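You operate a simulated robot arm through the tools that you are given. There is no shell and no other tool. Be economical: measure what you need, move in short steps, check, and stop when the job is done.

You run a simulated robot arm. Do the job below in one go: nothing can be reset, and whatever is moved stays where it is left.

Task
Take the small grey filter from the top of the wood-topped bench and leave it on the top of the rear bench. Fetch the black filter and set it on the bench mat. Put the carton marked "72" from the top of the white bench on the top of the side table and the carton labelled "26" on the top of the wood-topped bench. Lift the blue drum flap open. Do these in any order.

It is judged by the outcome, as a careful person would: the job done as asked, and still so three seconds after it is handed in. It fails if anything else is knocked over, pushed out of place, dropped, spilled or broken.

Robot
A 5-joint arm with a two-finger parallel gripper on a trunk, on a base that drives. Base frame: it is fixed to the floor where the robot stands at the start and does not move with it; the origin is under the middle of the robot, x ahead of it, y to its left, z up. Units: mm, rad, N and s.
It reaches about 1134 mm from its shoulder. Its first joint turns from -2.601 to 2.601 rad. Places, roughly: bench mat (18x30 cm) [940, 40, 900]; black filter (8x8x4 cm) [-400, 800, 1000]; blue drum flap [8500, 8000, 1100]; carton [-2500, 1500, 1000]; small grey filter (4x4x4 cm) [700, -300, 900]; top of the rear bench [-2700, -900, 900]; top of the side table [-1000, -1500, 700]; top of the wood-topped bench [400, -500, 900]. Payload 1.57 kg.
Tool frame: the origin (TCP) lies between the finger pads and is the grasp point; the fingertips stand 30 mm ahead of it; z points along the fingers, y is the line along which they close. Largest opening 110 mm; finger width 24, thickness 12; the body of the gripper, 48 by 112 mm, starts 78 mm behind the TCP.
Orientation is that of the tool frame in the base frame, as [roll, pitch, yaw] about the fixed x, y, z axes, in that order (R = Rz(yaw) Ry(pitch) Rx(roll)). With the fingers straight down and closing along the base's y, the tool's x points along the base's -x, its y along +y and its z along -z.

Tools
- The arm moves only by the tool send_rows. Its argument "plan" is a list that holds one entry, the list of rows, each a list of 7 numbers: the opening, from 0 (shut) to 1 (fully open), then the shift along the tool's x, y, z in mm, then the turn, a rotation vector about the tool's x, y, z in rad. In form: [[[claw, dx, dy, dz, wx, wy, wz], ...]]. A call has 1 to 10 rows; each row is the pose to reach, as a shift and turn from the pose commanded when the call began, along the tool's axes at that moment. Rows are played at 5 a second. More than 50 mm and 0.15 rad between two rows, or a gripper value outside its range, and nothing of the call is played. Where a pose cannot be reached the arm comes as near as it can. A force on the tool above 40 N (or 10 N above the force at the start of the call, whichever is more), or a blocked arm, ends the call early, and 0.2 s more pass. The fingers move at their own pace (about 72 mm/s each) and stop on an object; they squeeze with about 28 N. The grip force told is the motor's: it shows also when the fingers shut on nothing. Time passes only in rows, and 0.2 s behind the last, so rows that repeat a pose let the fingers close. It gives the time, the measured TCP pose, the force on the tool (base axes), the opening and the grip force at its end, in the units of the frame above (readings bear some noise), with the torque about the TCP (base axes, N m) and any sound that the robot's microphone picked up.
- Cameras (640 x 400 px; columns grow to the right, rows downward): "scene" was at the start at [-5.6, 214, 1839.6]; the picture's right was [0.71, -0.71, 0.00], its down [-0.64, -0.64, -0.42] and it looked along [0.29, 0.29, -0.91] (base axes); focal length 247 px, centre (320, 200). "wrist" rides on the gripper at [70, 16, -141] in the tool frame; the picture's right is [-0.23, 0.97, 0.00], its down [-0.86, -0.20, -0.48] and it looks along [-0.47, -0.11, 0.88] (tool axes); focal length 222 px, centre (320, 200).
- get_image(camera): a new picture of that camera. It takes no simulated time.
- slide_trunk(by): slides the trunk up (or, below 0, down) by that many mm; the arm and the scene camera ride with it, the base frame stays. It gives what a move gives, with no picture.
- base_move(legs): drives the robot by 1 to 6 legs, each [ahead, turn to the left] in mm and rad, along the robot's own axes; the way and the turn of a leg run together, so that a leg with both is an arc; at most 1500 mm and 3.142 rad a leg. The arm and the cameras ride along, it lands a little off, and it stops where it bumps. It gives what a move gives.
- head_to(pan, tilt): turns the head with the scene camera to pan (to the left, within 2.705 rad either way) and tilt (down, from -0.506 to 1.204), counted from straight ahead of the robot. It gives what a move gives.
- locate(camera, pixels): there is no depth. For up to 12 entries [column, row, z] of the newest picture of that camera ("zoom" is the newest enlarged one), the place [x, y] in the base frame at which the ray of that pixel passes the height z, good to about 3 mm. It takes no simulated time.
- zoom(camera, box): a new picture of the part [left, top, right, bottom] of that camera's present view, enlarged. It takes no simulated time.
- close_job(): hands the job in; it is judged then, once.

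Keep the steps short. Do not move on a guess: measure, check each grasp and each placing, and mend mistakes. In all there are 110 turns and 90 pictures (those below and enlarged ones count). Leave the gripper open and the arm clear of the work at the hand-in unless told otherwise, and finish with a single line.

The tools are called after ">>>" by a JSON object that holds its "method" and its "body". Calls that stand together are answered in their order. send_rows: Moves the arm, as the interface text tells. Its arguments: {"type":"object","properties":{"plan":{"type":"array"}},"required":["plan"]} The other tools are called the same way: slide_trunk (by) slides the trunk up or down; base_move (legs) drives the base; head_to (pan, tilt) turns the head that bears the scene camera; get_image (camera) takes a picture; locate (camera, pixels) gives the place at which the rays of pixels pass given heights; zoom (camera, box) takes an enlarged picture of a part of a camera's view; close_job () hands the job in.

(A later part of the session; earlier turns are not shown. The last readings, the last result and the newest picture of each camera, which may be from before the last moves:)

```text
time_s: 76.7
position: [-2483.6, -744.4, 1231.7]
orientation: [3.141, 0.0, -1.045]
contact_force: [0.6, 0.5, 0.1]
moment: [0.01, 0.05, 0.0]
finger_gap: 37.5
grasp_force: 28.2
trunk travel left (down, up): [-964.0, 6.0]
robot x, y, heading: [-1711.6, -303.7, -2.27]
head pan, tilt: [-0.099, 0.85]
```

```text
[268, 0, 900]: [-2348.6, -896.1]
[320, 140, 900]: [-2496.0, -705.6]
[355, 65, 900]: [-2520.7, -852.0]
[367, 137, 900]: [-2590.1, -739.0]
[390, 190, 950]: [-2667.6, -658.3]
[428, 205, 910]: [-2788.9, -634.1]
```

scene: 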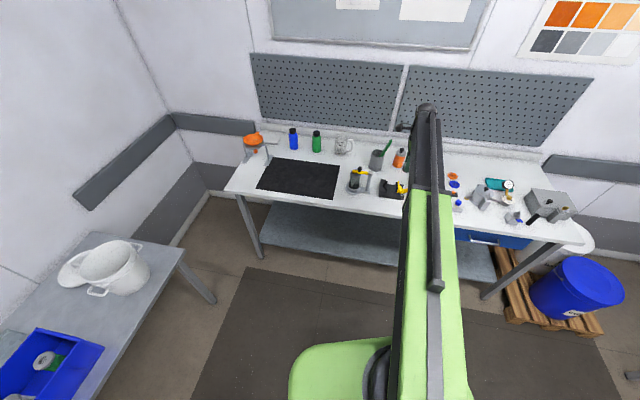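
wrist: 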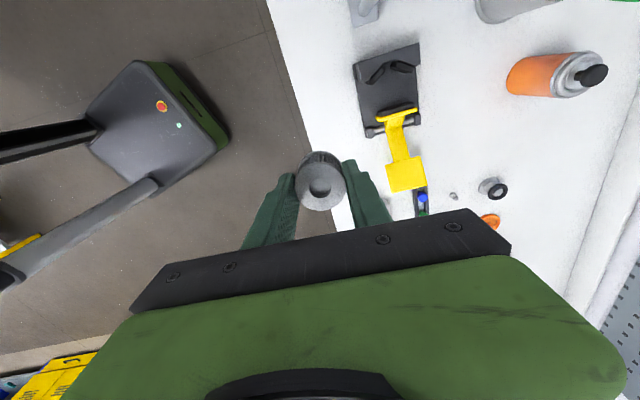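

The strip between clamp and front edge is narrow; a clearer spot is (-2575,-680), just past the clamp's end. Move there and look.

>>> {"method": "send_rows", "body": {"plan": [[[0.1, -34, 15, 0, 0, 0, 0], [0.1, -68, 31, 0, 0, 0, 0], [0.1, -102, 46, 0, 0, 0, 0], [0.1, -102, 46, 0, 0, 0, 0]]]}}

>>> {"method": "slide_trunk", "body": {"by": -200}}

>>> {"method": "get_image", "body": {"camera": "wrist"}}

>>> {"method": "get_image", "body": {"camera": "scene"}}

```text
time_s: 77.7
position: [-2572.6, -674.2, 1231.4]
orientation: [3.138, 0.0, -1.045]
contact_force: [-0.5, -0.1, -0.2]
moment: [-0.02, 0.0, -0.02]
finger_gap: 37.2
grasp_force: 27.8
out of reach, approached as far as the arm can: row 3, 4
trunk travel left (down, up): [-964.0, 6.0]
robot x, y, heading: [-1706.7, -301.9, -2.267]
head pan, tilt: [-0.099, 0.85]
```

```text
time_s: 79.9
position: [-2572.7, -674.6, 1031.4]
orientation: [3.139, 0.001, -1.045]
contact_force: [0.8, -0.1, 0.1]
moment: [-0.01, 0.01, 0.01]
finger_gap: 37.3
grasp_force: 27.8
trunk travel left (down, up): [-764.0, 206.0]
robot x, y, heading: [-1701.5, -305.5, -2.27]
head pan, tilt: [-0.099, 0.85]
```

```text
53 pictures are left
```

wrist: 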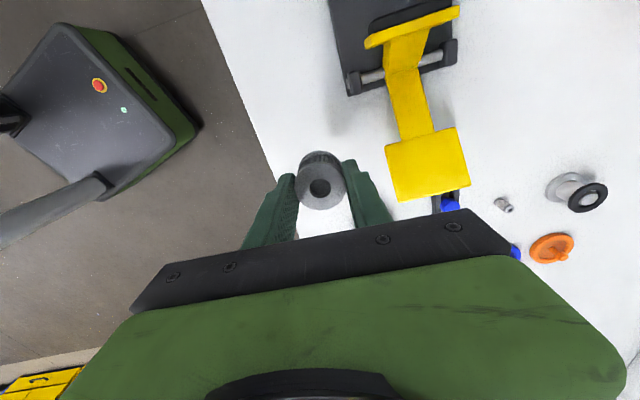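

```text
52 pictures are left
```

scene: 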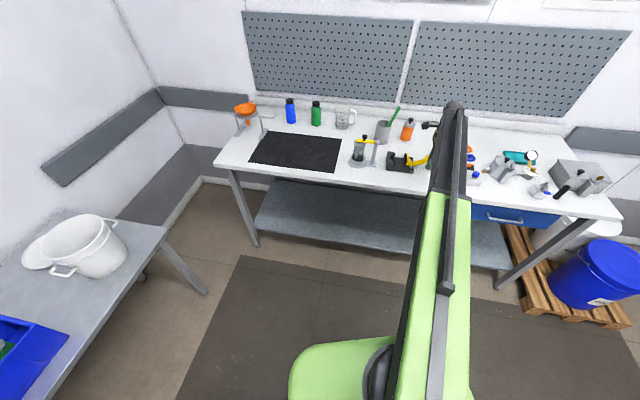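

>>> {"method": "locate", "body": {"camera": "wrist", "pixels": [[270, 165, 900], [245, 110, 900], [388, 145, 950], [388, 145, 980], [397, 200, 950], [397, 200, 980], [345, 95, 900], [322, 165, 900]]}}

```text
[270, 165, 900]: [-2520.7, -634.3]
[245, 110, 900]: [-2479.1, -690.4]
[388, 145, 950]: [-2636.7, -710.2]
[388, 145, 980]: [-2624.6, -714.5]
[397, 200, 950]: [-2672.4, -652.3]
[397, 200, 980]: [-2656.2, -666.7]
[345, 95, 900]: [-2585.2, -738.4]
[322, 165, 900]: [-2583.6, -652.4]
```

>>> {"method": "slide_trunk", "body": {"by": -87}}

>>> {"method": "slide_trunk", "body": {"by": -3}}

>>> {"method": "get_image", "body": {"camera": "wrist"}}

```text
time_s: 81.1
position: [-2572.3, -673.9, 944.3]
orientation: [3.138, -0.001, -1.046]
contact_force: [0.1, -0.4, 0.1]
moment: [0.0, 0.01, -0.02]
finger_gap: 37.4
grasp_force: 28.2
trunk travel left (down, up): [-677.0, 293.0]
robot x, y, heading: [-1707.4, -303.2, -2.273]
head pan, tilt: [-0.099, 0.85]
```

```text
time_s: 81.6
position: [-2571.7, -674.3, 943.8]
orientation: [3.136, 0.001, -1.044]
contact_force: [-7.6, -3.5, 22.8]
moment: [-0.08, 0.24, -0.01]
finger_gap: 37.3
grasp_force: 27.9
trunk travel left (down, up): [-674.0, 296.0]
robot x, y, heading: [-1709.3, -303.4, -2.274]
head pan, tilt: [-0.099, 0.85]
```

```text
51 pictures are left
```

wrist: 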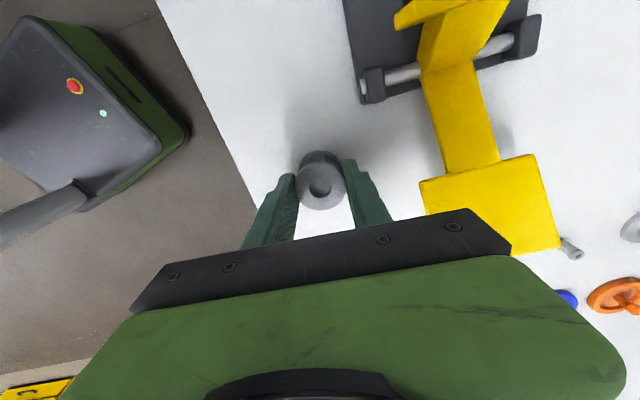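

Touching (22.8 N). Ease by 2 mm and release to about 55 mm.

>>> {"method": "slide_trunk", "body": {"by": 2}}

>>> {"method": "send_rows", "body": {"plan": [[[0.4, 0, 0, 0, 0, 0, 0], [0.5, 0, 0, 0, 0, 0, 0], [0.5, 0, 0, 0, 0, 0, 0]]]}}

>>> {"method": "slide_trunk", "body": {"by": 240}}

>>> {"method": "get_image", "body": {"camera": "wrist"}}

```text
time_s: 82.2
position: [-2571.1, -673.7, 943.6]
orientation: [-3.141, -0.001, -1.046]
contact_force: [1.0, 0.3, 4.0]
moment: [0.01, -0.03, 0.03]
finger_gap: 37.5
grasp_force: 27.9
trunk travel left (down, up): [-676.0, 294.0]
robot x, y, heading: [-1707.3, -304.9, -2.27]
head pan, tilt: [-0.099, 0.85]
```

```text
time_s: 83.0
position: [-2571.7, -674.3, 943.8]
orientation: [3.139, 0.0, -1.046]
contact_force: [-1.0, -0.1, -0.5]
moment: [-0.02, -0.02, 0.0]
finger_gap: 55.4
grasp_force: 0.0
trunk travel left (down, up): [-676.0, 294.0]
robot x, y, heading: [-1702.7, -304.7, -2.272]
head pan, tilt: [-0.099, 0.85]
```

```text
time_s: 85.5
position: [-2572.3, -674.5, 1183.4]
orientation: [3.138, -0.001, -1.045]
contact_force: [0.6, 0.4, -0.2]
moment: [0.01, -0.02, -0.05]
finger_gap: 54.9
grasp_force: 0.0
trunk travel left (down, up): [-916.0, 54.0]
robot x, y, heading: [-1705.2, -304.7, -2.273]
head pan, tilt: [-0.099, 0.85]
```

```text
50 pictures are left
```

wrist: 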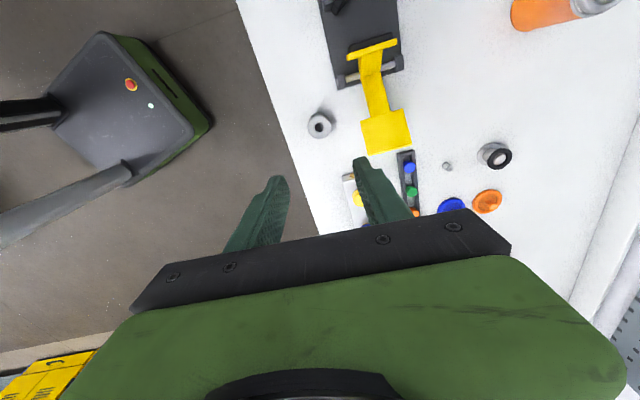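

The filter stands free on the rear bench at (320,125). Next: the cartons on the white bench. Raise, back off, turn toward it and look.

>>> {"method": "slide_trunk", "body": {"by": 50}}

>>> {"method": "base_move", "body": {"legs": [[-400, 0], [0, -2.1]]}}

>>> {"method": "head_to", "body": {"pan": 0.2, "tilt": 0.6}}

>>> {"method": "get_image", "body": {"camera": "scene"}}

```text
time_s: 86.4
position: [-2573.6, -674.9, 1234.0]
orientation: [3.138, 0.0, -1.045]
contact_force: [0.9, 1.0, -0.1]
moment: [-0.02, 0.01, -0.03]
finger_gap: 55.0
grasp_force: 0.0
trunk travel left (down, up): [-966.0, 4.0]
robot x, y, heading: [-1706.7, -306.5, -2.272]
head pan, tilt: [-0.099, 0.85]
```

```text
time_s: 93.8
position: [-1358.4, 938.7, 1233.5]
orientation: [3.139, -0.001, -3.12]
contact_force: [-1.1, 0.5, -0.4]
moment: [0.02, -0.1, 0.0]
finger_gap: 55.0
grasp_force: 0.0
trunk travel left (down, up): [-966.0, 4.0]
robot x, y, heading: [-1420.7, 11.4, 1.939]
head pan, tilt: [-0.099, 0.85]
```

```text
time_s: 94.6
position: [-1355.5, 940.2, 1232.8]
orientation: [3.139, -0.001, -3.122]
contact_force: [-0.1, 0.5, 0.0]
moment: [-0.01, -0.01, -0.02]
finger_gap: 55.0
grasp_force: 0.0
trunk travel left (down, up): [-966.0, 4.0]
robot x, y, heading: [-1425.2, 16.0, 1.936]
head pan, tilt: [0.201, 0.6]
```

```text
49 pictures are left
```

scene: 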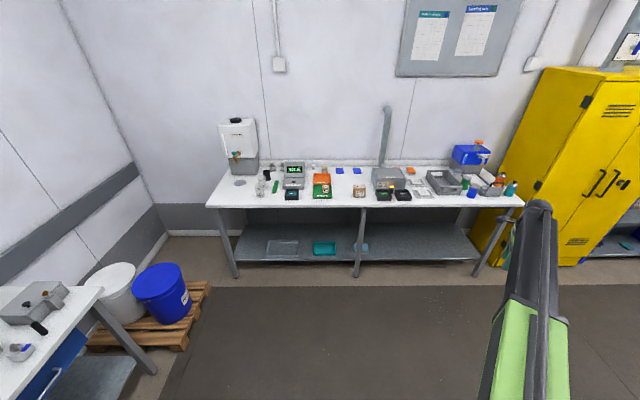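

>>> {"method": "zoom", "body": {"camera": "scene", "box": [230, 140, 390, 220]}}

>>> {"method": "zoom", "body": {"camera": "scene", "box": [370, 130, 530, 210]}}

>>> {"method": "locate", "body": {"camera": "scene", "pixels": [[360, 196, 900], [321, 196, 900], [205, 207, 900], [525, 207, 900], [220, 170, 900]]}}

```text
4.00 times, centred on (310, 180) of scene
```

zoom: 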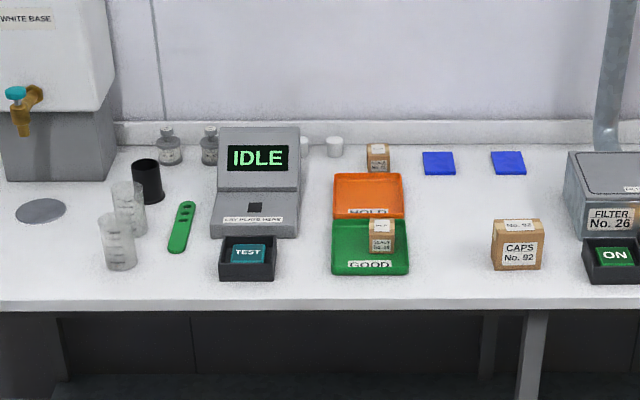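

```text
4.00 times, centred on (450, 170) of scene
```

zoom: 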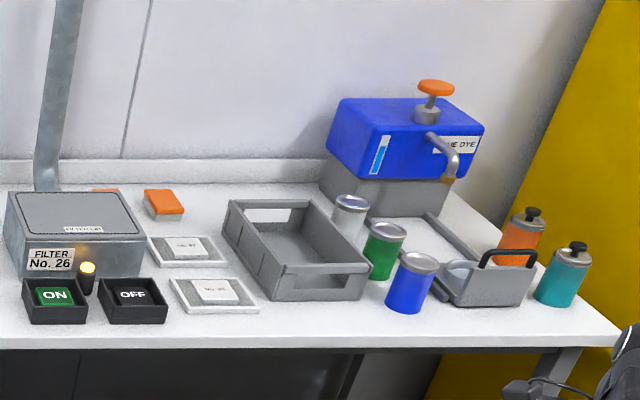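

```text
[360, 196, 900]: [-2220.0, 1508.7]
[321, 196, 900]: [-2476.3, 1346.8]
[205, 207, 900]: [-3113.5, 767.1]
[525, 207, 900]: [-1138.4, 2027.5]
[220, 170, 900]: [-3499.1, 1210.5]
```

I can read "CAPS No. 92" on one carton; two smaller cartons stand in/near the trays. Retract the boom, then drive closer to read them.

>>> {"method": "send_rows", "body": {"plan": [[[0.9, 3, -40, 0, 0, 0, 0], [0.9, 6, -80, 0, 0, 0, 0], [0.9, 9, -120, 0, 0, 0, 0], [0.9, 12, -160, 0, 0, 0, 0], [0.9, 15, -200, 0, 0, 0, 0], [0.9, 18, -240, 0, 0, 0, 0], [0.9, 21, -280, 0, 0, 0, 0], [0.9, 24, -320, 0, 0, 0, 0], [0.9, 27, -360, 0, 0, 0, 0]]]}}

>>> {"method": "base_move", "body": {"legs": [[0, 0.315], [760, 0], [0, 0.33]]}}

>>> {"method": "head_to", "body": {"pan": -0.2, "tilt": 0.8}}

>>> {"method": "get_image", "body": {"camera": "scene"}}

```text
time_s: 96.6
position: [-1374.6, 580.2, 1233.4]
orientation: [3.139, 0.001, -3.122]
contact_force: [1.3, -0.7, 0.2]
moment: [-0.02, -0.01, 0.03]
finger_gap: 99.1
grasp_force: 0.1
out of reach, approached as far as the arm can: row 9
trunk travel left (down, up): [-966.0, 4.0]
robot x, y, heading: [-1421.7, 17.6, 1.936]
head pan, tilt: [0.201, 0.6]
```

```text
time_s: 102.7
position: [-2191.8, 1084.3, 1234.2]
orientation: [3.139, -0.001, -2.487]
contact_force: [0.1, 0.3, -0.2]
moment: [0.02, 0.08, -0.01]
finger_gap: 99.0
grasp_force: 0.0
trunk travel left (down, up): [-966.0, 4.0]
robot x, y, heading: [-1901.7, 590.8, 2.568]
head pan, tilt: [0.201, 0.6]
```

```text
time_s: 103.6
position: [-2192.0, 1083.6, 1234.1]
orientation: [3.14, 0.0, -2.485]
contact_force: [0.4, -0.6, 0.2]
moment: [-0.01, 0.02, 0.03]
finger_gap: 98.8
grasp_force: 0.0
trunk travel left (down, up): [-966.0, 4.0]
robot x, y, heading: [-1899.6, 592.1, 2.562]
head pan, tilt: [-0.201, 0.799]
```

```text
46 pictures are left
```

scene: 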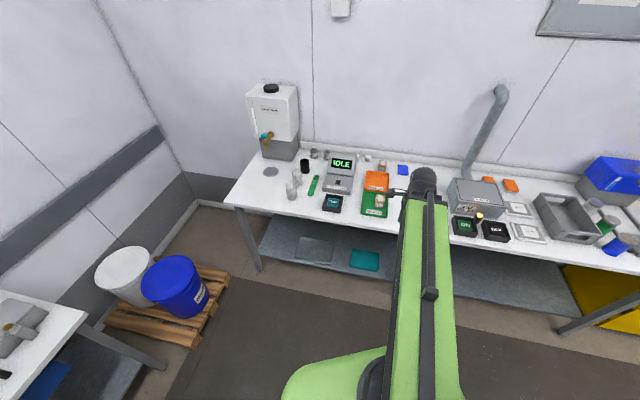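

>>> {"method": "zoom", "body": {"camera": "scene", "box": [350, 150, 414, 220]}}

>>> {"method": "locate", "body": {"camera": "zoom", "pixels": [[320, 300, 900]]}}

>>> {"method": "get_image", "body": {"camera": "wrist"}}

```text
5.71 times, centred on (382, 185) of scene
```

zoom: 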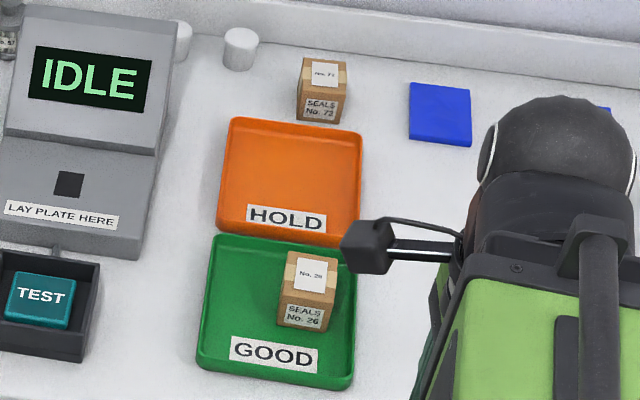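

```text
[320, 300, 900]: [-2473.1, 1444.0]
```

```text
44 pictures are left
```

wrist: 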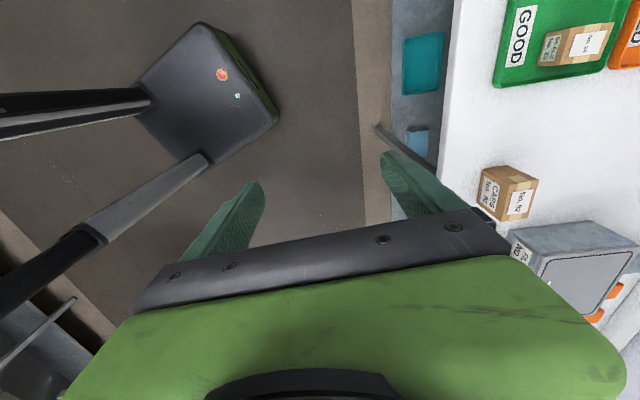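

Found: "SEALS No. 72" behind the orange tray, "SEALS No. 26" in the green tray. Measure both.

>>> {"method": "zoom", "body": {"camera": "scene", "box": [350, 150, 414, 220]}}

>>> {"method": "locate", "body": {"camera": "zoom", "pixels": [[297, 116, 900], [336, 124, 900], [346, 97, 900], [325, 73, 960], [325, 73, 950], [279, 321, 905], [324, 332, 905], [338, 297, 905], [310, 272, 960], [310, 272, 970], [346, 60, 960], [302, 56, 960]]}}

```text
5.71 times, centred on (382, 185) of scene
```

zoom: 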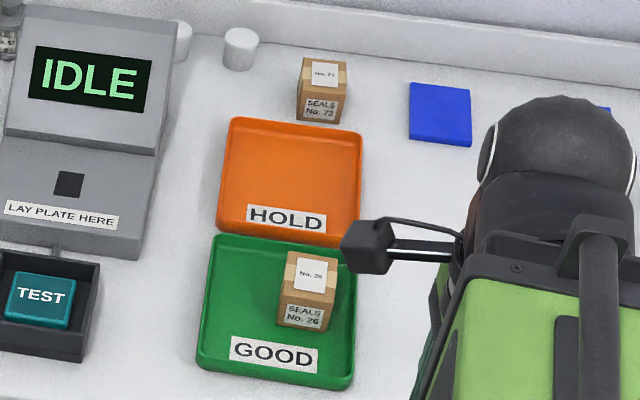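

```text
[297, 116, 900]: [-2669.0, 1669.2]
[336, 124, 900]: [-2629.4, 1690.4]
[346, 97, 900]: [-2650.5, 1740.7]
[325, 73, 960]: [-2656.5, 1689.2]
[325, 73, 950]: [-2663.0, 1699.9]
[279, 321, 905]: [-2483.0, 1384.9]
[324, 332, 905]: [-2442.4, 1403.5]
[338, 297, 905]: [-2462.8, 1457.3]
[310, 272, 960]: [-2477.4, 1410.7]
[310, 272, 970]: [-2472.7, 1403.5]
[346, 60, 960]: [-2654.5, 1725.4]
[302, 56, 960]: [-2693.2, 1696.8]
```

>>> {"method": "base_move", "body": {"legs": [[0, -0.333], [449, 0], [0, 0.365]]}}

>>> {"method": "send_rows", "body": {"plan": [[[0.9, -3, 30, 0, 0, 0, -0.139], [0.9, -7, 60, 0, 0, 0, -0.278], [0.9, -10, 90, 0, 0, 0, -0.417], [0.9, -14, 120, 0, 0, 0, -0.556], [0.9, -17, 150, 0, 0, 0, -0.695], [0.9, -21, 180, 0, 0, 0, -0.834], [0.9, -24, 210, 0, 0, 0, -0.973], [0.9, -28, 240, 0, 0, 0, -1.112], [0.9, -31, 270, 0, 0, 0, -1.251], [0.9, -35, 300, 0, 0, 0, -1.39]]]}}

>>> {"method": "get_image", "body": {"camera": "wrist"}}

>>> {"method": "get_image", "body": {"camera": "scene"}}

```text
time_s: 108.4
position: [-2483.8, 1423.6, 1233.1]
orientation: [3.139, 0.0, -2.456]
contact_force: [1.6, 0.3, -0.1]
moment: [-0.01, 0.05, 0.0]
finger_gap: 99.3
grasp_force: 0.1
trunk travel left (down, up): [-966.0, 4.0]
robot x, y, heading: [-2188.2, 926.6, 2.587]
head pan, tilt: [-0.201, 0.799]
```

```text
time_s: 110.6
position: [-2648.5, 1679.6, 1232.4]
orientation: [-3.141, 0.0, -1.062]
contact_force: [-0.4, 0.9, 0.0]
moment: [0.0, -0.01, 0.0]
finger_gap: 98.7
grasp_force: 0.1
trunk travel left (down, up): [-966.0, 4.0]
robot x, y, heading: [-2186.8, 929.0, 2.586]
head pan, tilt: [-0.201, 0.799]
```

```text
42 pictures are left
```

wrist: 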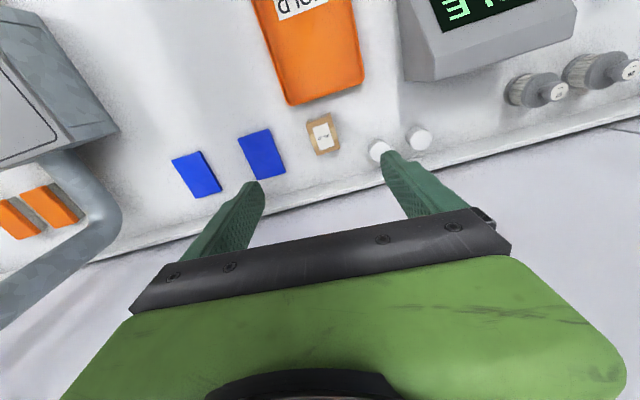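

```text
41 pictures are left
```

scene: 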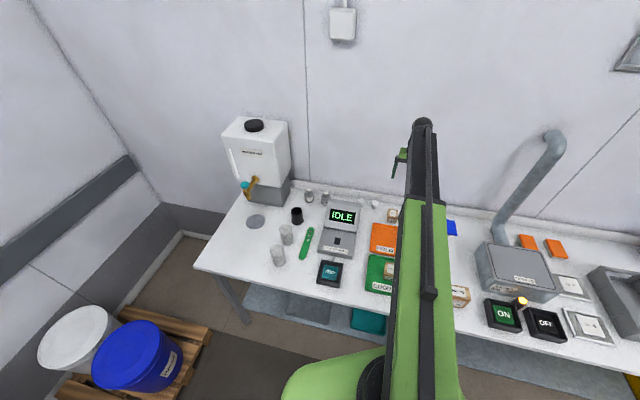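

>>> {"method": "zoom", "body": {"camera": "wrist", "box": [280, 100, 380, 170]}}

>>> {"method": "locate", "body": {"camera": "zoom", "pixels": [[210, 140, 955], [330, 120, 955], [370, 290, 955], [240, 320, 955], [285, 220, 955], [168, 115, 900]]}}

```text
5.71 times, centred on (330, 135) of wrist
```

zoom: 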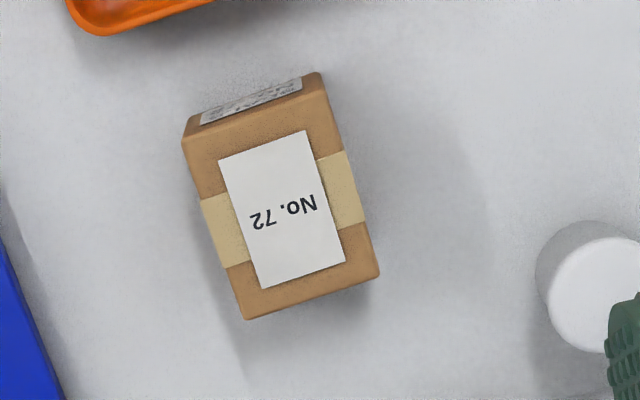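

```text
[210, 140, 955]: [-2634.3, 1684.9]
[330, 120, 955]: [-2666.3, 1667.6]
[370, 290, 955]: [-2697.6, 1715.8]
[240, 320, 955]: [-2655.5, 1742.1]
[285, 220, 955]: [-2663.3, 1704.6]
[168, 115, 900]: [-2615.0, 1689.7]
```

>>> {"method": "send_rows", "body": {"plan": [[[0.75, -12, 0, 0, 0, 0, -0.02], [0.75, -24.8, 0.5, 0, 0, 0, -0.045], [0.75, -24.8, 0.5, 0, 0, 0, -0.045]]]}}

>>> {"method": "slide_trunk", "body": {"by": -200}}

>>> {"method": "get_image", "body": {"camera": "wrist"}}

>>> {"method": "locate", "body": {"camera": "wrist", "pixels": [[320, 160, 955], [318, 158, 955]]}}

```text
time_s: 111.4
position: [-2658.6, 1700.8, 1232.2]
orientation: [3.141, 0.0, -1.022]
contact_force: [-0.7, -1.2, 0.4]
moment: [0.01, -0.02, -0.01]
finger_gap: 82.4
grasp_force: 0.1
trunk travel left (down, up): [-966.0, 4.0]
robot x, y, heading: [-2181.8, 925.9, 2.586]
head pan, tilt: [-0.201, 0.799]
```

```text
time_s: 113.6
position: [-2660.2, 1699.6, 1032.4]
orientation: [3.141, -0.001, -1.022]
contact_force: [-0.2, -0.5, -0.3]
moment: [0.01, 0.02, 0.0]
finger_gap: 82.5
grasp_force: 0.1
trunk travel left (down, up): [-766.0, 204.0]
robot x, y, heading: [-2181.5, 928.4, 2.587]
head pan, tilt: [-0.201, 0.799]
```

```text
39 pictures are left
```

wrist: 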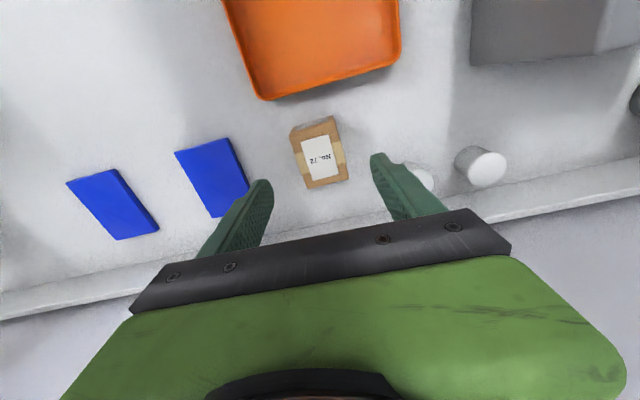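

```text
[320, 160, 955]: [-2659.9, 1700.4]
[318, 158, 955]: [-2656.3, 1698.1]
```

Aligned with the carton. Lower to TCP ≈ 938 and close.

>>> {"method": "slide_trunk", "body": {"by": -94}}

>>> {"method": "send_rows", "body": {"plan": [[[0.6, 0, 0, 0, 0, 0, 0], [0.4, 0, 0, 0, 0, 0, 0], [0.3, 0, 0, 0, 0, 0, 0], [0.2, 0, 0, 0, 0, 0, 0], [0.2, 0, 0, 0, 0, 0, 0]]]}}

>>> {"method": "slide_trunk", "body": {"by": 290}}

>>> {"method": "get_image", "body": {"camera": "wrist"}}

```text
time_s: 114.8
position: [-2659.4, 1701.0, 939.7]
orientation: [3.141, 0.0, -1.022]
contact_force: [-0.5, 0.3, -0.1]
moment: [0.0, 0.02, -0.04]
finger_gap: 82.5
grasp_force: 0.1
trunk travel left (down, up): [-672.0, 298.0]
robot x, y, heading: [-2185.7, 927.9, 2.588]
head pan, tilt: [-0.201, 0.799]
```

```text
time_s: 116.0
position: [-2660.4, 1701.1, 938.5]
orientation: [-3.141, 0.001, -1.02]
contact_force: [0.0, -0.4, 1.4]
moment: [0.0, 0.0, 0.05]
finger_gap: 50.2
grasp_force: 27.8
trunk travel left (down, up): [-672.0, 298.0]
robot x, y, heading: [-2183.6, 928.6, 2.583]
head pan, tilt: [-0.201, 0.799]
```

```text
time_s: 119.0
position: [-2659.8, 1700.5, 1229.7]
orientation: [3.142, -0.001, -1.021]
contact_force: [-0.4, 0.2, -1.0]
moment: [-0.02, 0.05, -0.03]
finger_gap: 49.7
grasp_force: 27.8
trunk travel left (down, up): [-962.0, 8.0]
robot x, y, heading: [-2186.1, 924.2, 2.587]
head pan, tilt: [-0.201, 0.799]
```

```text
38 pictures are left
```

wrist: 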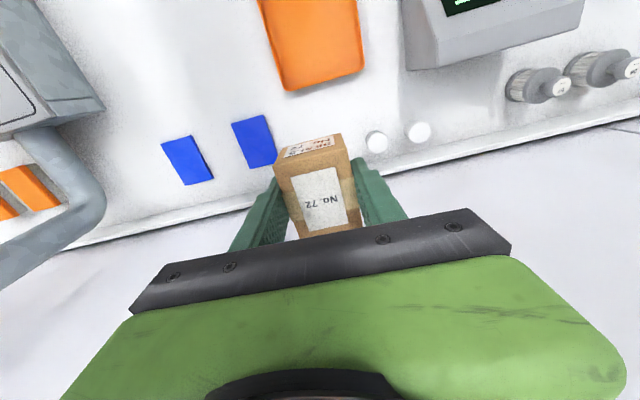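

Carton 72 held. Back off, turn left and drive toward the side table, then look.

>>> {"method": "base_move", "body": {"legs": [[-500, 0], [0, 2.464], [900, 0]]}}

>>> {"method": "head_to", "body": {"pan": 0.1, "tilt": 0.75}}

>>> {"method": "get_image", "body": {"camera": "scene"}}

```text
time_s: 132.2
position: [-1548.1, -1093.7, 1228.0]
orientation: [-3.141, 0.001, 1.455]
contact_force: [0.1, 0.0, -1.0]
moment: [0.04, 0.01, 0.0]
finger_gap: 49.7
grasp_force: 28.6
trunk travel left (down, up): [-962.0, 8.0]
robot x, y, heading: [-1441.0, -196.1, -1.225]
head pan, tilt: [-0.201, 0.799]
```

```text
time_s: 133.0
position: [-1547.8, -1093.8, 1227.7]
orientation: [-3.141, -0.001, 1.456]
contact_force: [-0.3, 0.6, -1.2]
moment: [0.02, 0.03, -0.02]
finger_gap: 49.2
grasp_force: 28.0
trunk travel left (down, up): [-962.0, 8.0]
robot x, y, heading: [-1448.5, -192.8, -1.224]
head pan, tilt: [0.099, 0.75]
```

```text
37 pictures are left
```

scene: 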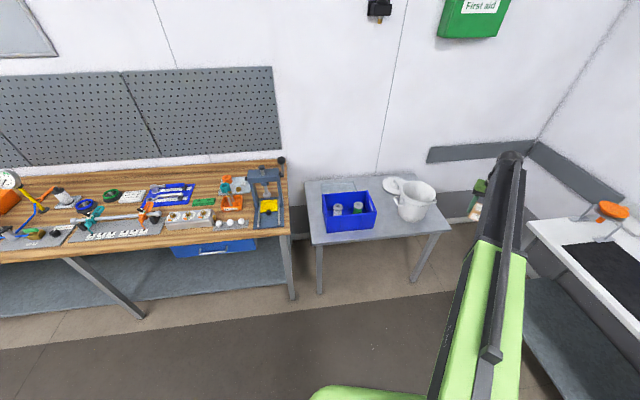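

>>> {"method": "zoom", "body": {"camera": "scene", "box": [295, 160, 455, 260]}}

>>> {"method": "locate", "body": {"camera": "zoom", "pixels": [[68, 335, 700], [620, 275, 700], [130, 290, 700], [330, 260, 700], [420, 220, 700], [500, 250, 700], [375, 270, 700], [290, 115, 750], [420, 205, 700], [550, 140, 850], [440, 290, 700]]}}

```text
4.00 times, centred on (375, 210) of scene
```

zoom: 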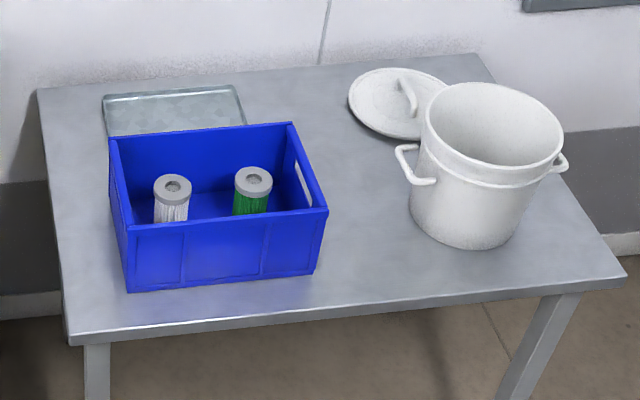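

```text
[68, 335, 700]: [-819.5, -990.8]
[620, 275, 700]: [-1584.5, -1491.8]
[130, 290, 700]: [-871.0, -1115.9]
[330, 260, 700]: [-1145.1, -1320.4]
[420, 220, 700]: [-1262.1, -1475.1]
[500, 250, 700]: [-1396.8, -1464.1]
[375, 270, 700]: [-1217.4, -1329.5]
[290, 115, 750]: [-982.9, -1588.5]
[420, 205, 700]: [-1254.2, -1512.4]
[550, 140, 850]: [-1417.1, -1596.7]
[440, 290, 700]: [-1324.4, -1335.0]
```

Possible spot: front of the table between crate and bucket, about (-1195,-1315). Drive so the boom comes in square, staying high, and look from above.

>>> {"method": "base_move", "body": {"legs": [[0, -0.735], [488, 0], [0, 1.424]]}}

>>> {"method": "get_image", "body": {"camera": "wrist"}}

>>> {"method": "get_image", "body": {"camera": "scene"}}

```text
time_s: 141.4
position: [-1130.8, -1391.6, 1229.2]
orientation: [3.139, 0.001, 2.155]
contact_force: [-0.6, 0.0, -1.3]
moment: [0.06, -0.08, 0.03]
finger_gap: 49.8
grasp_force: 27.6
trunk travel left (down, up): [-962.0, 8.0]
robot x, y, heading: [-1619.8, -614.3, -0.529]
head pan, tilt: [0.099, 0.75]
```

```text
35 pictures are left
```

wrist: 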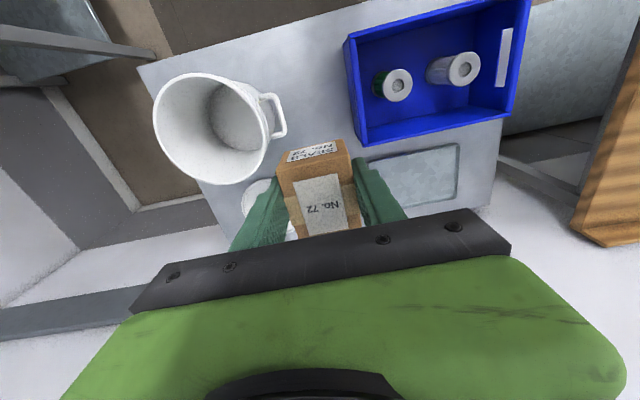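

```text
34 pictures are left
```

scene: 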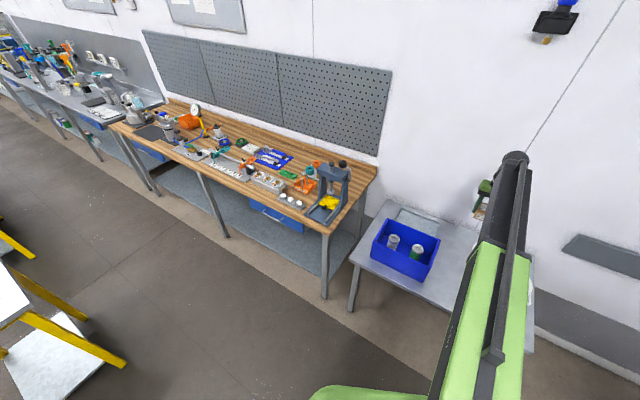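

>>> {"method": "locate", "body": {"camera": "wrist", "pixels": [[320, 50, 700], [320, 25, 700], [345, 40, 830], [365, 140, 830], [360, 145, 700], [285, 130, 850], [262, 95, 850], [240, 100, 900], [265, 125, 700], [140, 65, 700], [400, 0, 700]]}}

>>> {"method": "zoom", "body": {"camera": "wrist", "box": [140, 0, 540, 230]}}

```text
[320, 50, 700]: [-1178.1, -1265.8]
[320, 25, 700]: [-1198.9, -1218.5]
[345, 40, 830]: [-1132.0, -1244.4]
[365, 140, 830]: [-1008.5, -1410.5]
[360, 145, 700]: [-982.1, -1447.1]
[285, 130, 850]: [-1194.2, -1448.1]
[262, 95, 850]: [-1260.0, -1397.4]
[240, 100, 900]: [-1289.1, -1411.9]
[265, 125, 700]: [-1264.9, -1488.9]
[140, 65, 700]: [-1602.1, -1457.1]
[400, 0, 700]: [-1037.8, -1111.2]
```

```text
1.60 times, centred on (340, 115) of wrist
```

zoom: 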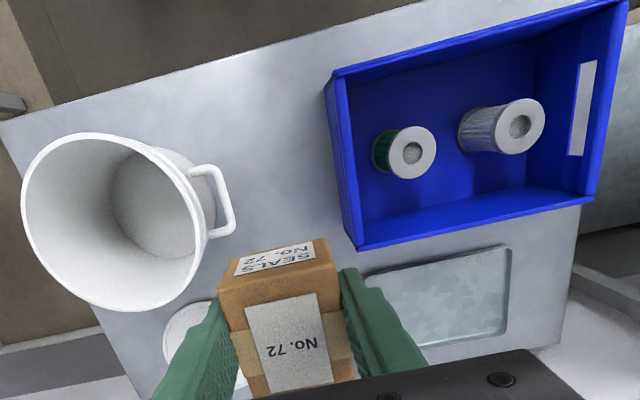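

Clear area seen between bucket handle and crate. Move over (-1195,-1315) and lower partway.

>>> {"method": "send_rows", "body": {"plan": [[[0.2, 33, -4, 0, 0, 0, 0], [0.2, 66, -7, 0, 0, 0, 0], [0.2, 99.5, -10.9, 0, 0, 0, 0], [0.2, 99.5, -10.9, 0, 0, 0, 0]]]}}

>>> {"method": "slide_trunk", "body": {"by": -420}}

>>> {"method": "get_image", "body": {"camera": "wrist"}}

```text
time_s: 142.4
position: [-1194.1, -1310.7, 1228.4]
orientation: [-3.141, 0.0, 2.155]
contact_force: [0.7, -0.3, -1.0]
moment: [0.02, 0.02, 0.01]
finger_gap: 49.5
grasp_force: 27.7
trunk travel left (down, up): [-962.0, 8.0]
robot x, y, heading: [-1616.0, -615.6, -0.531]
head pan, tilt: [0.099, 0.75]
```

```text
refused: -420 is not a number from -400 to 400
```

```text
32 pictures are left
```

wrist: 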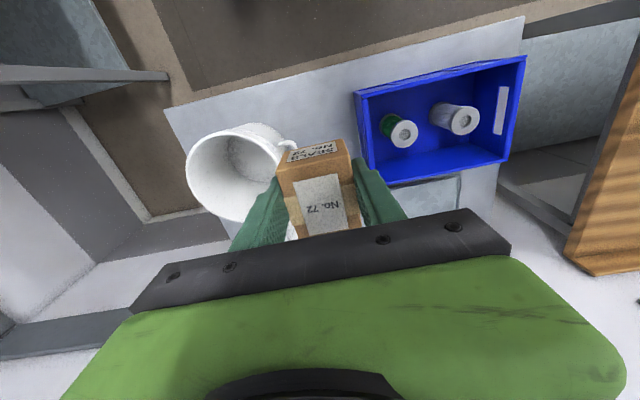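

>>> {"method": "slide_trunk", "body": {"by": -390}}

>>> {"method": "get_image", "body": {"camera": "wrist"}}

```text
time_s: 146.1
position: [-1192.7, -1311.5, 840.2]
orientation: [-3.14, -0.001, 2.159]
contact_force: [0.2, 0.1, -0.8]
moment: [0.02, 0.0, 0.0]
finger_gap: 49.4
grasp_force: 27.9
trunk travel left (down, up): [-572.0, 398.0]
robot x, y, heading: [-1616.8, -615.0, -0.531]
head pan, tilt: [0.099, 0.75]
```

```text
31 pictures are left
```

wrist: 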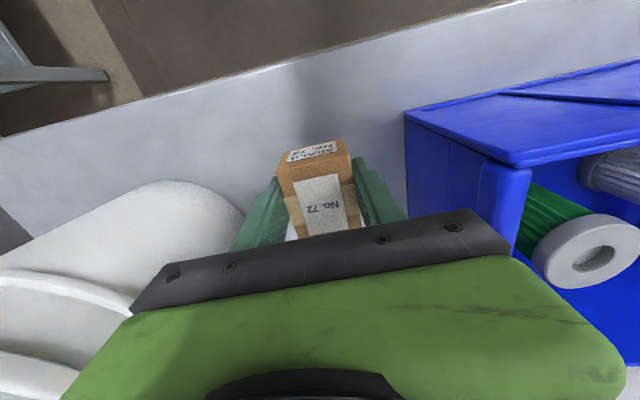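

>>> {"method": "slide_trunk", "body": {"by": -96}}

>>> {"method": "slide_trunk", "body": {"by": -4}}

```text
time_s: 147.1
position: [-1194.4, -1308.9, 771.2]
orientation: [-3.142, 0.012, 2.154]
contact_force: [-2.3, 1.7, 76.2]
moment: [1.06, 0.21, -0.03]
finger_gap: 49.7
grasp_force: 27.9
trunk travel left (down, up): [-497.0, 473.0]
robot x, y, heading: [-1618.8, -616.2, -0.526]
head pan, tilt: [0.099, 0.75]
stopped: the force on the tool passed its limit at 290 N (the readings are from after the stop); the commanded pose is now the measured one
```

```text
time_s: 147.4
position: [-1195.6, -1308.8, 770.4]
orientation: [-3.14, 0.011, 2.152]
contact_force: [-2.1, 1.3, 76.8]
moment: [1.03, 0.16, 0.07]
finger_gap: 49.8
grasp_force: 27.9
trunk travel left (down, up): [-498.0, 472.0]
robot x, y, heading: [-1623.7, -614.8, -0.526]
head pan, tilt: [0.099, 0.75]
stopped: the force on the tool passed its limit at 94 N (the readings are from after the stop); the commanded pose is now the measured one
```

The table is higher than listed (≈731). Ease up until the load is gone, and look.

>>> {"method": "slide_trunk", "body": {"by": 3}}

>>> {"method": "get_image", "body": {"camera": "wrist"}}

```text
time_s: 147.9
position: [-1195.5, -1309.1, 770.7]
orientation: [-3.141, 0.006, 2.155]
contact_force: [-13.7, 17.5, 35.2]
moment: [1.37, -0.2, 0.56]
finger_gap: 49.5
grasp_force: 27.8
trunk travel left (down, up): [-501.0, 469.0]
robot x, y, heading: [-1621.9, -617.9, -0.529]
head pan, tilt: [0.099, 0.75]
```

```text
30 pictures are left
```

wrist: 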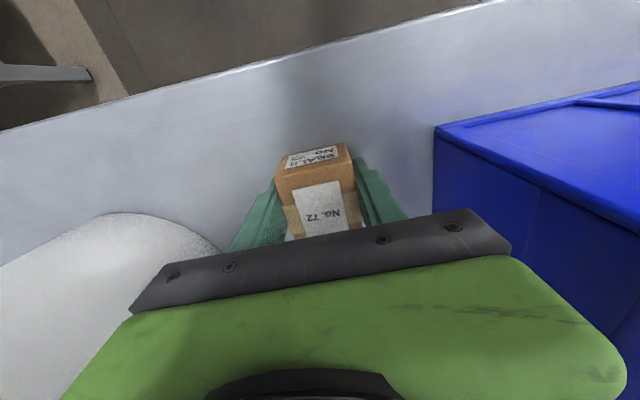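

>>> {"method": "slide_trunk", "body": {"by": 2}}

>>> {"method": "send_rows", "body": {"plan": [[[0.55, 0, 0, 0, 0, 0, 0], [0.65, 0, 0, 0, 0, 0, 0], [0.65, 0, 0, 0, 0, 0, 0]]]}}

>>> {"method": "slide_trunk", "body": {"by": 350}}

>>> {"method": "get_image", "body": {"camera": "wrist"}}

```text
time_s: 148.4
position: [-1192.3, -1311.9, 769.7]
orientation: [3.14, 0.008, 2.152]
contact_force: [-2.7, 4.3, 11.3]
moment: [0.4, -0.08, 0.23]
finger_gap: 49.6
grasp_force: 28.0
trunk travel left (down, up): [-503.0, 467.0]
robot x, y, heading: [-1619.1, -613.2, -0.53]
head pan, tilt: [0.099, 0.75]
```

```text
time_s: 149.2
position: [-1192.5, -1311.9, 770.2]
orientation: [3.141, 0.009, 2.155]
contact_force: [4.4, -1.4, 13.8]
moment: [-0.05, 0.12, 0.22]
finger_gap: 69.3
grasp_force: 0.1
trunk travel left (down, up): [-503.0, 467.0]
robot x, y, heading: [-1621.8, -616.6, -0.528]
head pan, tilt: [0.099, 0.75]
```

```text
time_s: 152.6
position: [-1193.3, -1311.8, 1119.2]
orientation: [3.141, 0.004, 2.154]
contact_force: [0.0, -0.3, 0.7]
moment: [-0.02, 0.0, 0.0]
finger_gap: 71.4
grasp_force: 0.0
trunk travel left (down, up): [-853.0, 117.0]
robot x, y, heading: [-1619.9, -618.5, -0.526]
head pan, tilt: [0.099, 0.75]
```

```text
29 pictures are left
```

wrist: 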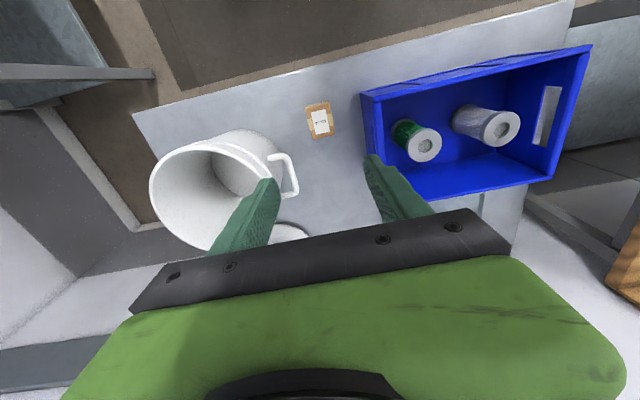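

Carton 72 stands on the side table. Next, carton 26: raise and drive back to the white bench.

>>> {"method": "slide_trunk", "body": {"by": 112}}

>>> {"method": "base_move", "body": {"legs": [[0, 2.389], [1380, 0], [0, 0.769]]}}

>>> {"method": "get_image", "body": {"camera": "wrist"}}

```text
time_s: 154.1
position: [-1192.4, -1312.9, 1231.6]
orientation: [-3.14, 0.006, 2.155]
contact_force: [-0.1, 0.6, 1.1]
moment: [-0.01, 0.01, 0.02]
finger_gap: 71.5
grasp_force: 0.1
trunk travel left (down, up): [-965.0, 5.0]
robot x, y, heading: [-1620.4, -617.9, -0.529]
head pan, tilt: [0.099, 0.75]
```

```text
time_s: 168.8
position: [-2507.9, 1388.9, 1232.2]
orientation: [-3.141, 0.008, -0.951]
contact_force: [0.1, 0.3, -1.3]
moment: [0.09, -0.02, 0.03]
finger_gap: 71.5
grasp_force: 0.1
trunk travel left (down, up): [-965.0, 5.0]
robot x, y, heading: [-2065.1, 698.2, 2.644]
head pan, tilt: [0.099, 0.75]
```

```text
28 pictures are left
```

wrist: 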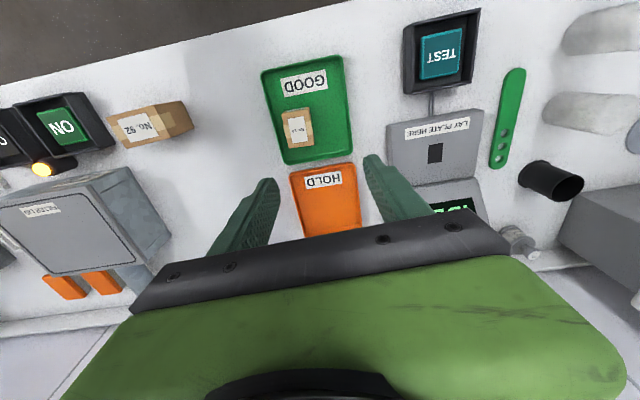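

>>> {"method": "zoom", "body": {"camera": "wrist", "box": [250, 90, 350, 170]}}

>>> {"method": "locate", "body": {"camera": "wrist", "pixels": [[298, 129, 960], [284, 109, 960], [307, 107, 960], [313, 145, 960], [290, 149, 960]]}}

```text
5.00 times, centred on (300, 130) of wrist
```

zoom: 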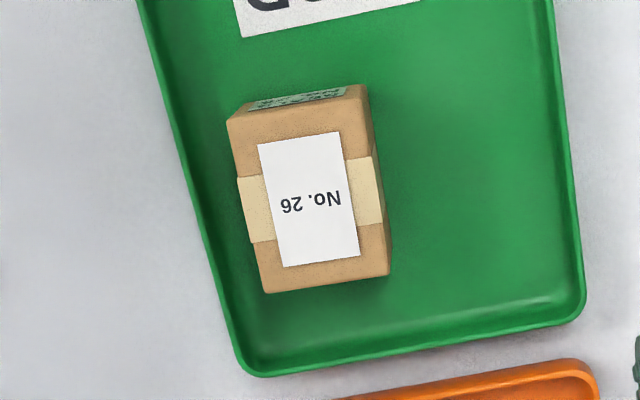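

```text
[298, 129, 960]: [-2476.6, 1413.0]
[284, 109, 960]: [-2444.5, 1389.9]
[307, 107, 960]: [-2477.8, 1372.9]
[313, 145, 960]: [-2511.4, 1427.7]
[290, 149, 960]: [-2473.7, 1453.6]
```

Carton 26 top at (-2477,1413). Centre over it, align, lower to just above it, and check.

>>> {"method": "send_rows", "body": {"plan": [[[0.72, -1, -20, 0, 0, 0, 0.05], [0.72, -1.4, -39.5, 0, 0, 0, 0.1], [0.72, -1.4, -39.5, 0, 0, 0, 0.1]]]}}

>>> {"method": "slide_trunk", "body": {"by": -228}}

>>> {"method": "get_image", "body": {"camera": "wrist"}}

```text
time_s: 169.6
position: [-2474.6, 1415.3, 1232.5]
orientation: [-3.14, 0.007, -1.053]
contact_force: [0.1, 0.8, -0.2]
moment: [-0.03, 0.02, -0.02]
finger_gap: 79.2
grasp_force: 0.1
trunk travel left (down, up): [-965.0, 5.0]
robot x, y, heading: [-2059.6, 699.4, 2.645]
head pan, tilt: [0.099, 0.75]
```

```text
time_s: 171.9
position: [-2476.1, 1414.1, 1003.5]
orientation: [-3.141, 0.006, -1.053]
contact_force: [-0.7, 0.1, 0.6]
moment: [-0.02, 0.03, 0.0]
finger_gap: 79.3
grasp_force: 0.1
trunk travel left (down, up): [-737.0, 233.0]
robot x, y, heading: [-2065.3, 698.3, 2.644]
head pan, tilt: [0.099, 0.75]
```

```text
26 pictures are left
```

wrist: 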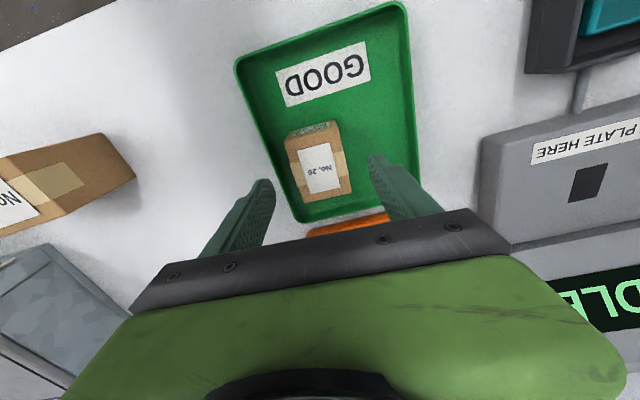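

>>> {"method": "slide_trunk", "body": {"by": -45}}

>>> {"method": "send_rows", "body": {"plan": [[[0.6, 0, 0, 0, 0, 0, 0], [0.4, 0, 0, 0, 0, 0, 0], [0.3, 0, 0, 0, 0, 0, 0], [0.2, 0, 0, 0, 0, 0, 0], [0.2, 0, 0, 0, 0, 0, 0]]]}}

>>> {"method": "slide_trunk", "body": {"by": 274}}

>>> {"method": "get_image", "body": {"camera": "wrist"}}

```text
time_s: 172.8
position: [-2476.5, 1414.4, 957.6]
orientation: [-3.142, 0.006, -1.054]
contact_force: [-0.2, 0.2, 0.3]
moment: [0.01, 0.03, 0.01]
finger_gap: 79.2
grasp_force: 0.0
trunk travel left (down, up): [-692.0, 278.0]
robot x, y, heading: [-2061.0, 696.4, 2.643]
head pan, tilt: [0.099, 0.75]
```

```text
time_s: 174.0
position: [-2476.5, 1415.5, 959.0]
orientation: [3.141, 0.005, -1.053]
contact_force: [0.3, 0.4, 1.8]
moment: [0.01, -0.02, 0.03]
finger_gap: 49.0
grasp_force: 28.4
trunk travel left (down, up): [-692.0, 278.0]
robot x, y, heading: [-2061.2, 699.2, 2.648]
head pan, tilt: [0.099, 0.75]
```

```text
time_s: 176.8
position: [-2475.7, 1415.3, 1232.7]
orientation: [3.141, 0.005, -1.053]
contact_force: [0.1, -0.7, 0.3]
moment: [0.02, 0.02, 0.01]
finger_gap: 49.1
grasp_force: 27.7
trunk travel left (down, up): [-966.0, 4.0]
robot x, y, heading: [-2063.0, 702.1, 2.641]
head pan, tilt: [0.099, 0.75]
```

```text
25 pictures are left
```

wrist: 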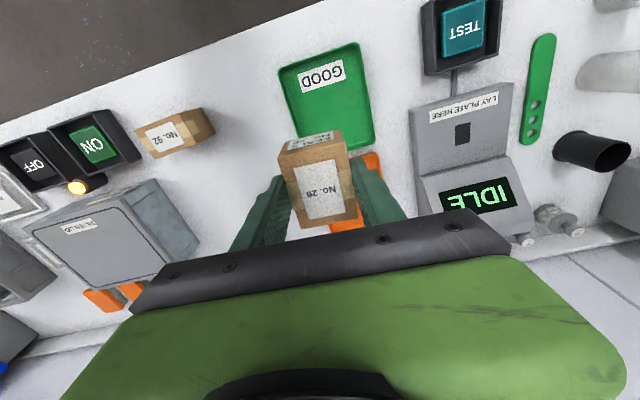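

Carton 26 held. Drive (reversing first) round the filter table to in front of the wood bench's mat.

>>> {"method": "base_move", "body": {"legs": [[0, -0.062], [-1000, 0], [-607, 0], [0, -2.059], [1000, 0], [514, 0]]}}

>>> {"method": "base_move", "body": {"legs": [[0, -1.014]]}}

>>> {"method": "head_to", "body": {"pan": -0.3, "tilt": 0.9}}

>>> {"method": "get_image", "body": {"camera": "scene"}}

```text
time_s: 197.8
position: [1438.2, 621.0, 1232.4]
orientation: [3.141, 0.006, 3.123]
contact_force: [-0.7, -0.1, -0.8]
moment: [0.0, 0.01, 0.06]
finger_gap: 48.8
grasp_force: 28.1
trunk travel left (down, up): [-966.0, 4.0]
robot x, y, heading: [607.9, 635.1, 0.529]
head pan, tilt: [0.099, 0.75]
```

```text
time_s: 200.7
position: [1051.5, -66.3, 1230.1]
orientation: [3.139, 0.005, 2.136]
contact_force: [-0.5, -1.0, -2.1]
moment: [0.08, 0.01, 0.01]
finger_gap: 49.1
grasp_force: 28.0
trunk travel left (down, up): [-966.0, 4.0]
robot x, y, heading: [594.9, 615.3, -0.455]
head pan, tilt: [0.099, 0.75]
```

```text
time_s: 201.6
position: [1052.9, -65.0, 1232.0]
orientation: [3.14, 0.005, 2.135]
contact_force: [0.5, 0.2, -0.7]
moment: [0.04, 0.01, -0.02]
finger_gap: 49.3
grasp_force: 27.7
trunk travel left (down, up): [-966.0, 4.0]
robot x, y, heading: [599.5, 614.5, -0.457]
head pan, tilt: [-0.3, 0.901]
```

```text
24 pictures are left
```

scene: 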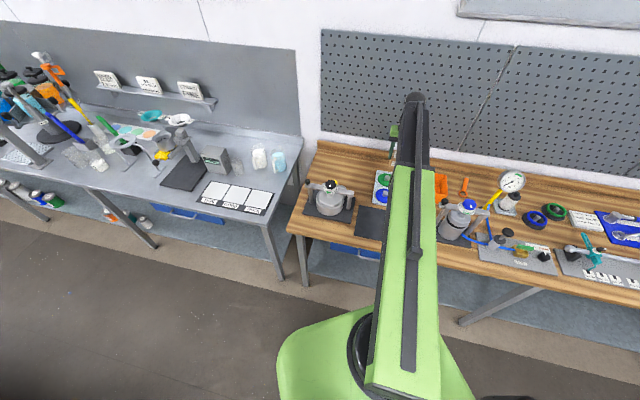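

>>> {"method": "locate", "body": {"camera": "scene", "pixels": [[350, 165, 900], [376, 171, 900], [374, 203, 900], [352, 198, 900], [313, 186, 900], [318, 158, 900], [392, 160, 900], [303, 213, 900], [330, 182, 1000]]}}

>>> {"method": "zoom", "body": {"camera": "scene", "box": [280, 130, 440, 250]}}

```text
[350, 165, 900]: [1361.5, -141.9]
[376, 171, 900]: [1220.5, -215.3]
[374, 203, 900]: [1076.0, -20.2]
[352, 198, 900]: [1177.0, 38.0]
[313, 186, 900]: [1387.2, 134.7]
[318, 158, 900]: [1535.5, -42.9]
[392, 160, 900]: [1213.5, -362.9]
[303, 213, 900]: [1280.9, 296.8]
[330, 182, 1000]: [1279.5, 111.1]
```

```text
3.33 times, centred on (360, 190) of scene
```

zoom: 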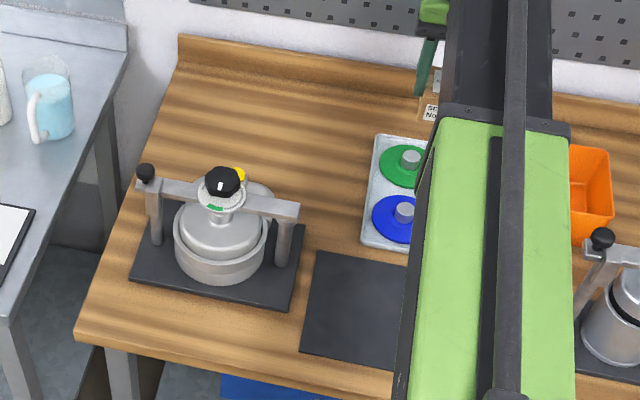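

Free wood area left of the ring tray, about (1255,-100). A straight boom line would brush the pressure pot's post, so I re-site to approach over the tray.

>>> {"method": "base_move", "body": {"legs": [[0, 1.587], [-362, 0], [0, -1.05]]}}

>>> {"method": "get_image", "body": {"camera": "wrist"}}

>>> {"method": "get_image", "body": {"camera": "scene"}}

```text
time_s: 210.3
position: [1180.2, -67.7, 1230.7]
orientation: [3.139, 0.003, 2.652]
contact_force: [1.1, -0.1, -0.5]
moment: [0.08, 0.05, 0.01]
finger_gap: 49.1
grasp_force: 27.9
trunk travel left (down, up): [-966.0, 4.0]
robot x, y, heading: [446.7, 287.9, 0.07]
head pan, tilt: [-0.3, 0.901]
```

```text
22 pictures are left
```

wrist: 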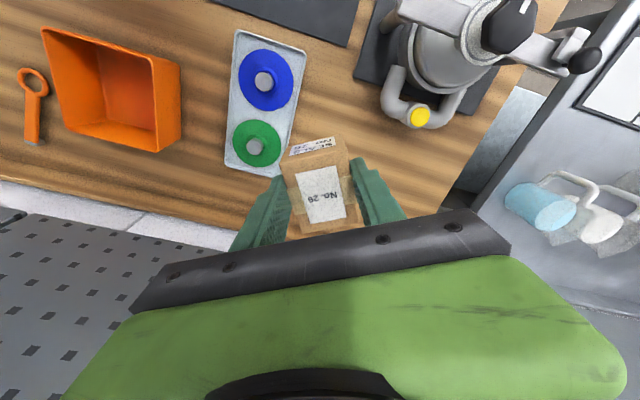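

```text
21 pictures are left
```

scene: 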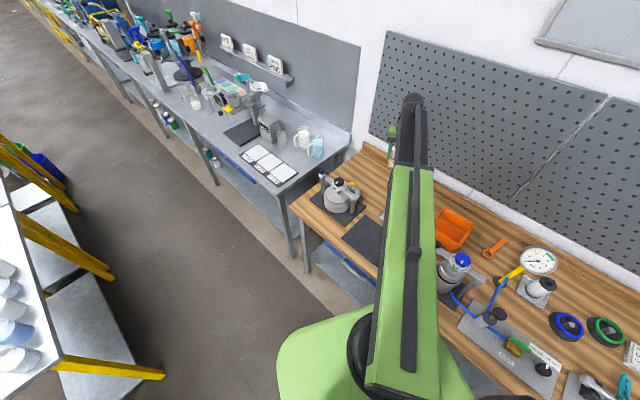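

>>> {"method": "locate", "body": {"camera": "wrist", "pixels": [[350, 130, 900], [370, 160, 900], [278, 160, 900], [300, 60, 900], [420, 115, 1000], [395, 110, 900], [490, 30, 1130], [450, 180, 900], [395, 90, 1000], [410, 15, 1090]]}}

```text
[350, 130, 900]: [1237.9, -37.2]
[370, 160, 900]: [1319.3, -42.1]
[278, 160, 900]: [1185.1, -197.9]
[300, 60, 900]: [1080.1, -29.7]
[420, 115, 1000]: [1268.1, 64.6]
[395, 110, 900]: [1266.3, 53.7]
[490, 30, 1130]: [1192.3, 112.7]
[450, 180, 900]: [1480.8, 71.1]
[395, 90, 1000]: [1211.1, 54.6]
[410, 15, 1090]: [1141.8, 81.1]
```

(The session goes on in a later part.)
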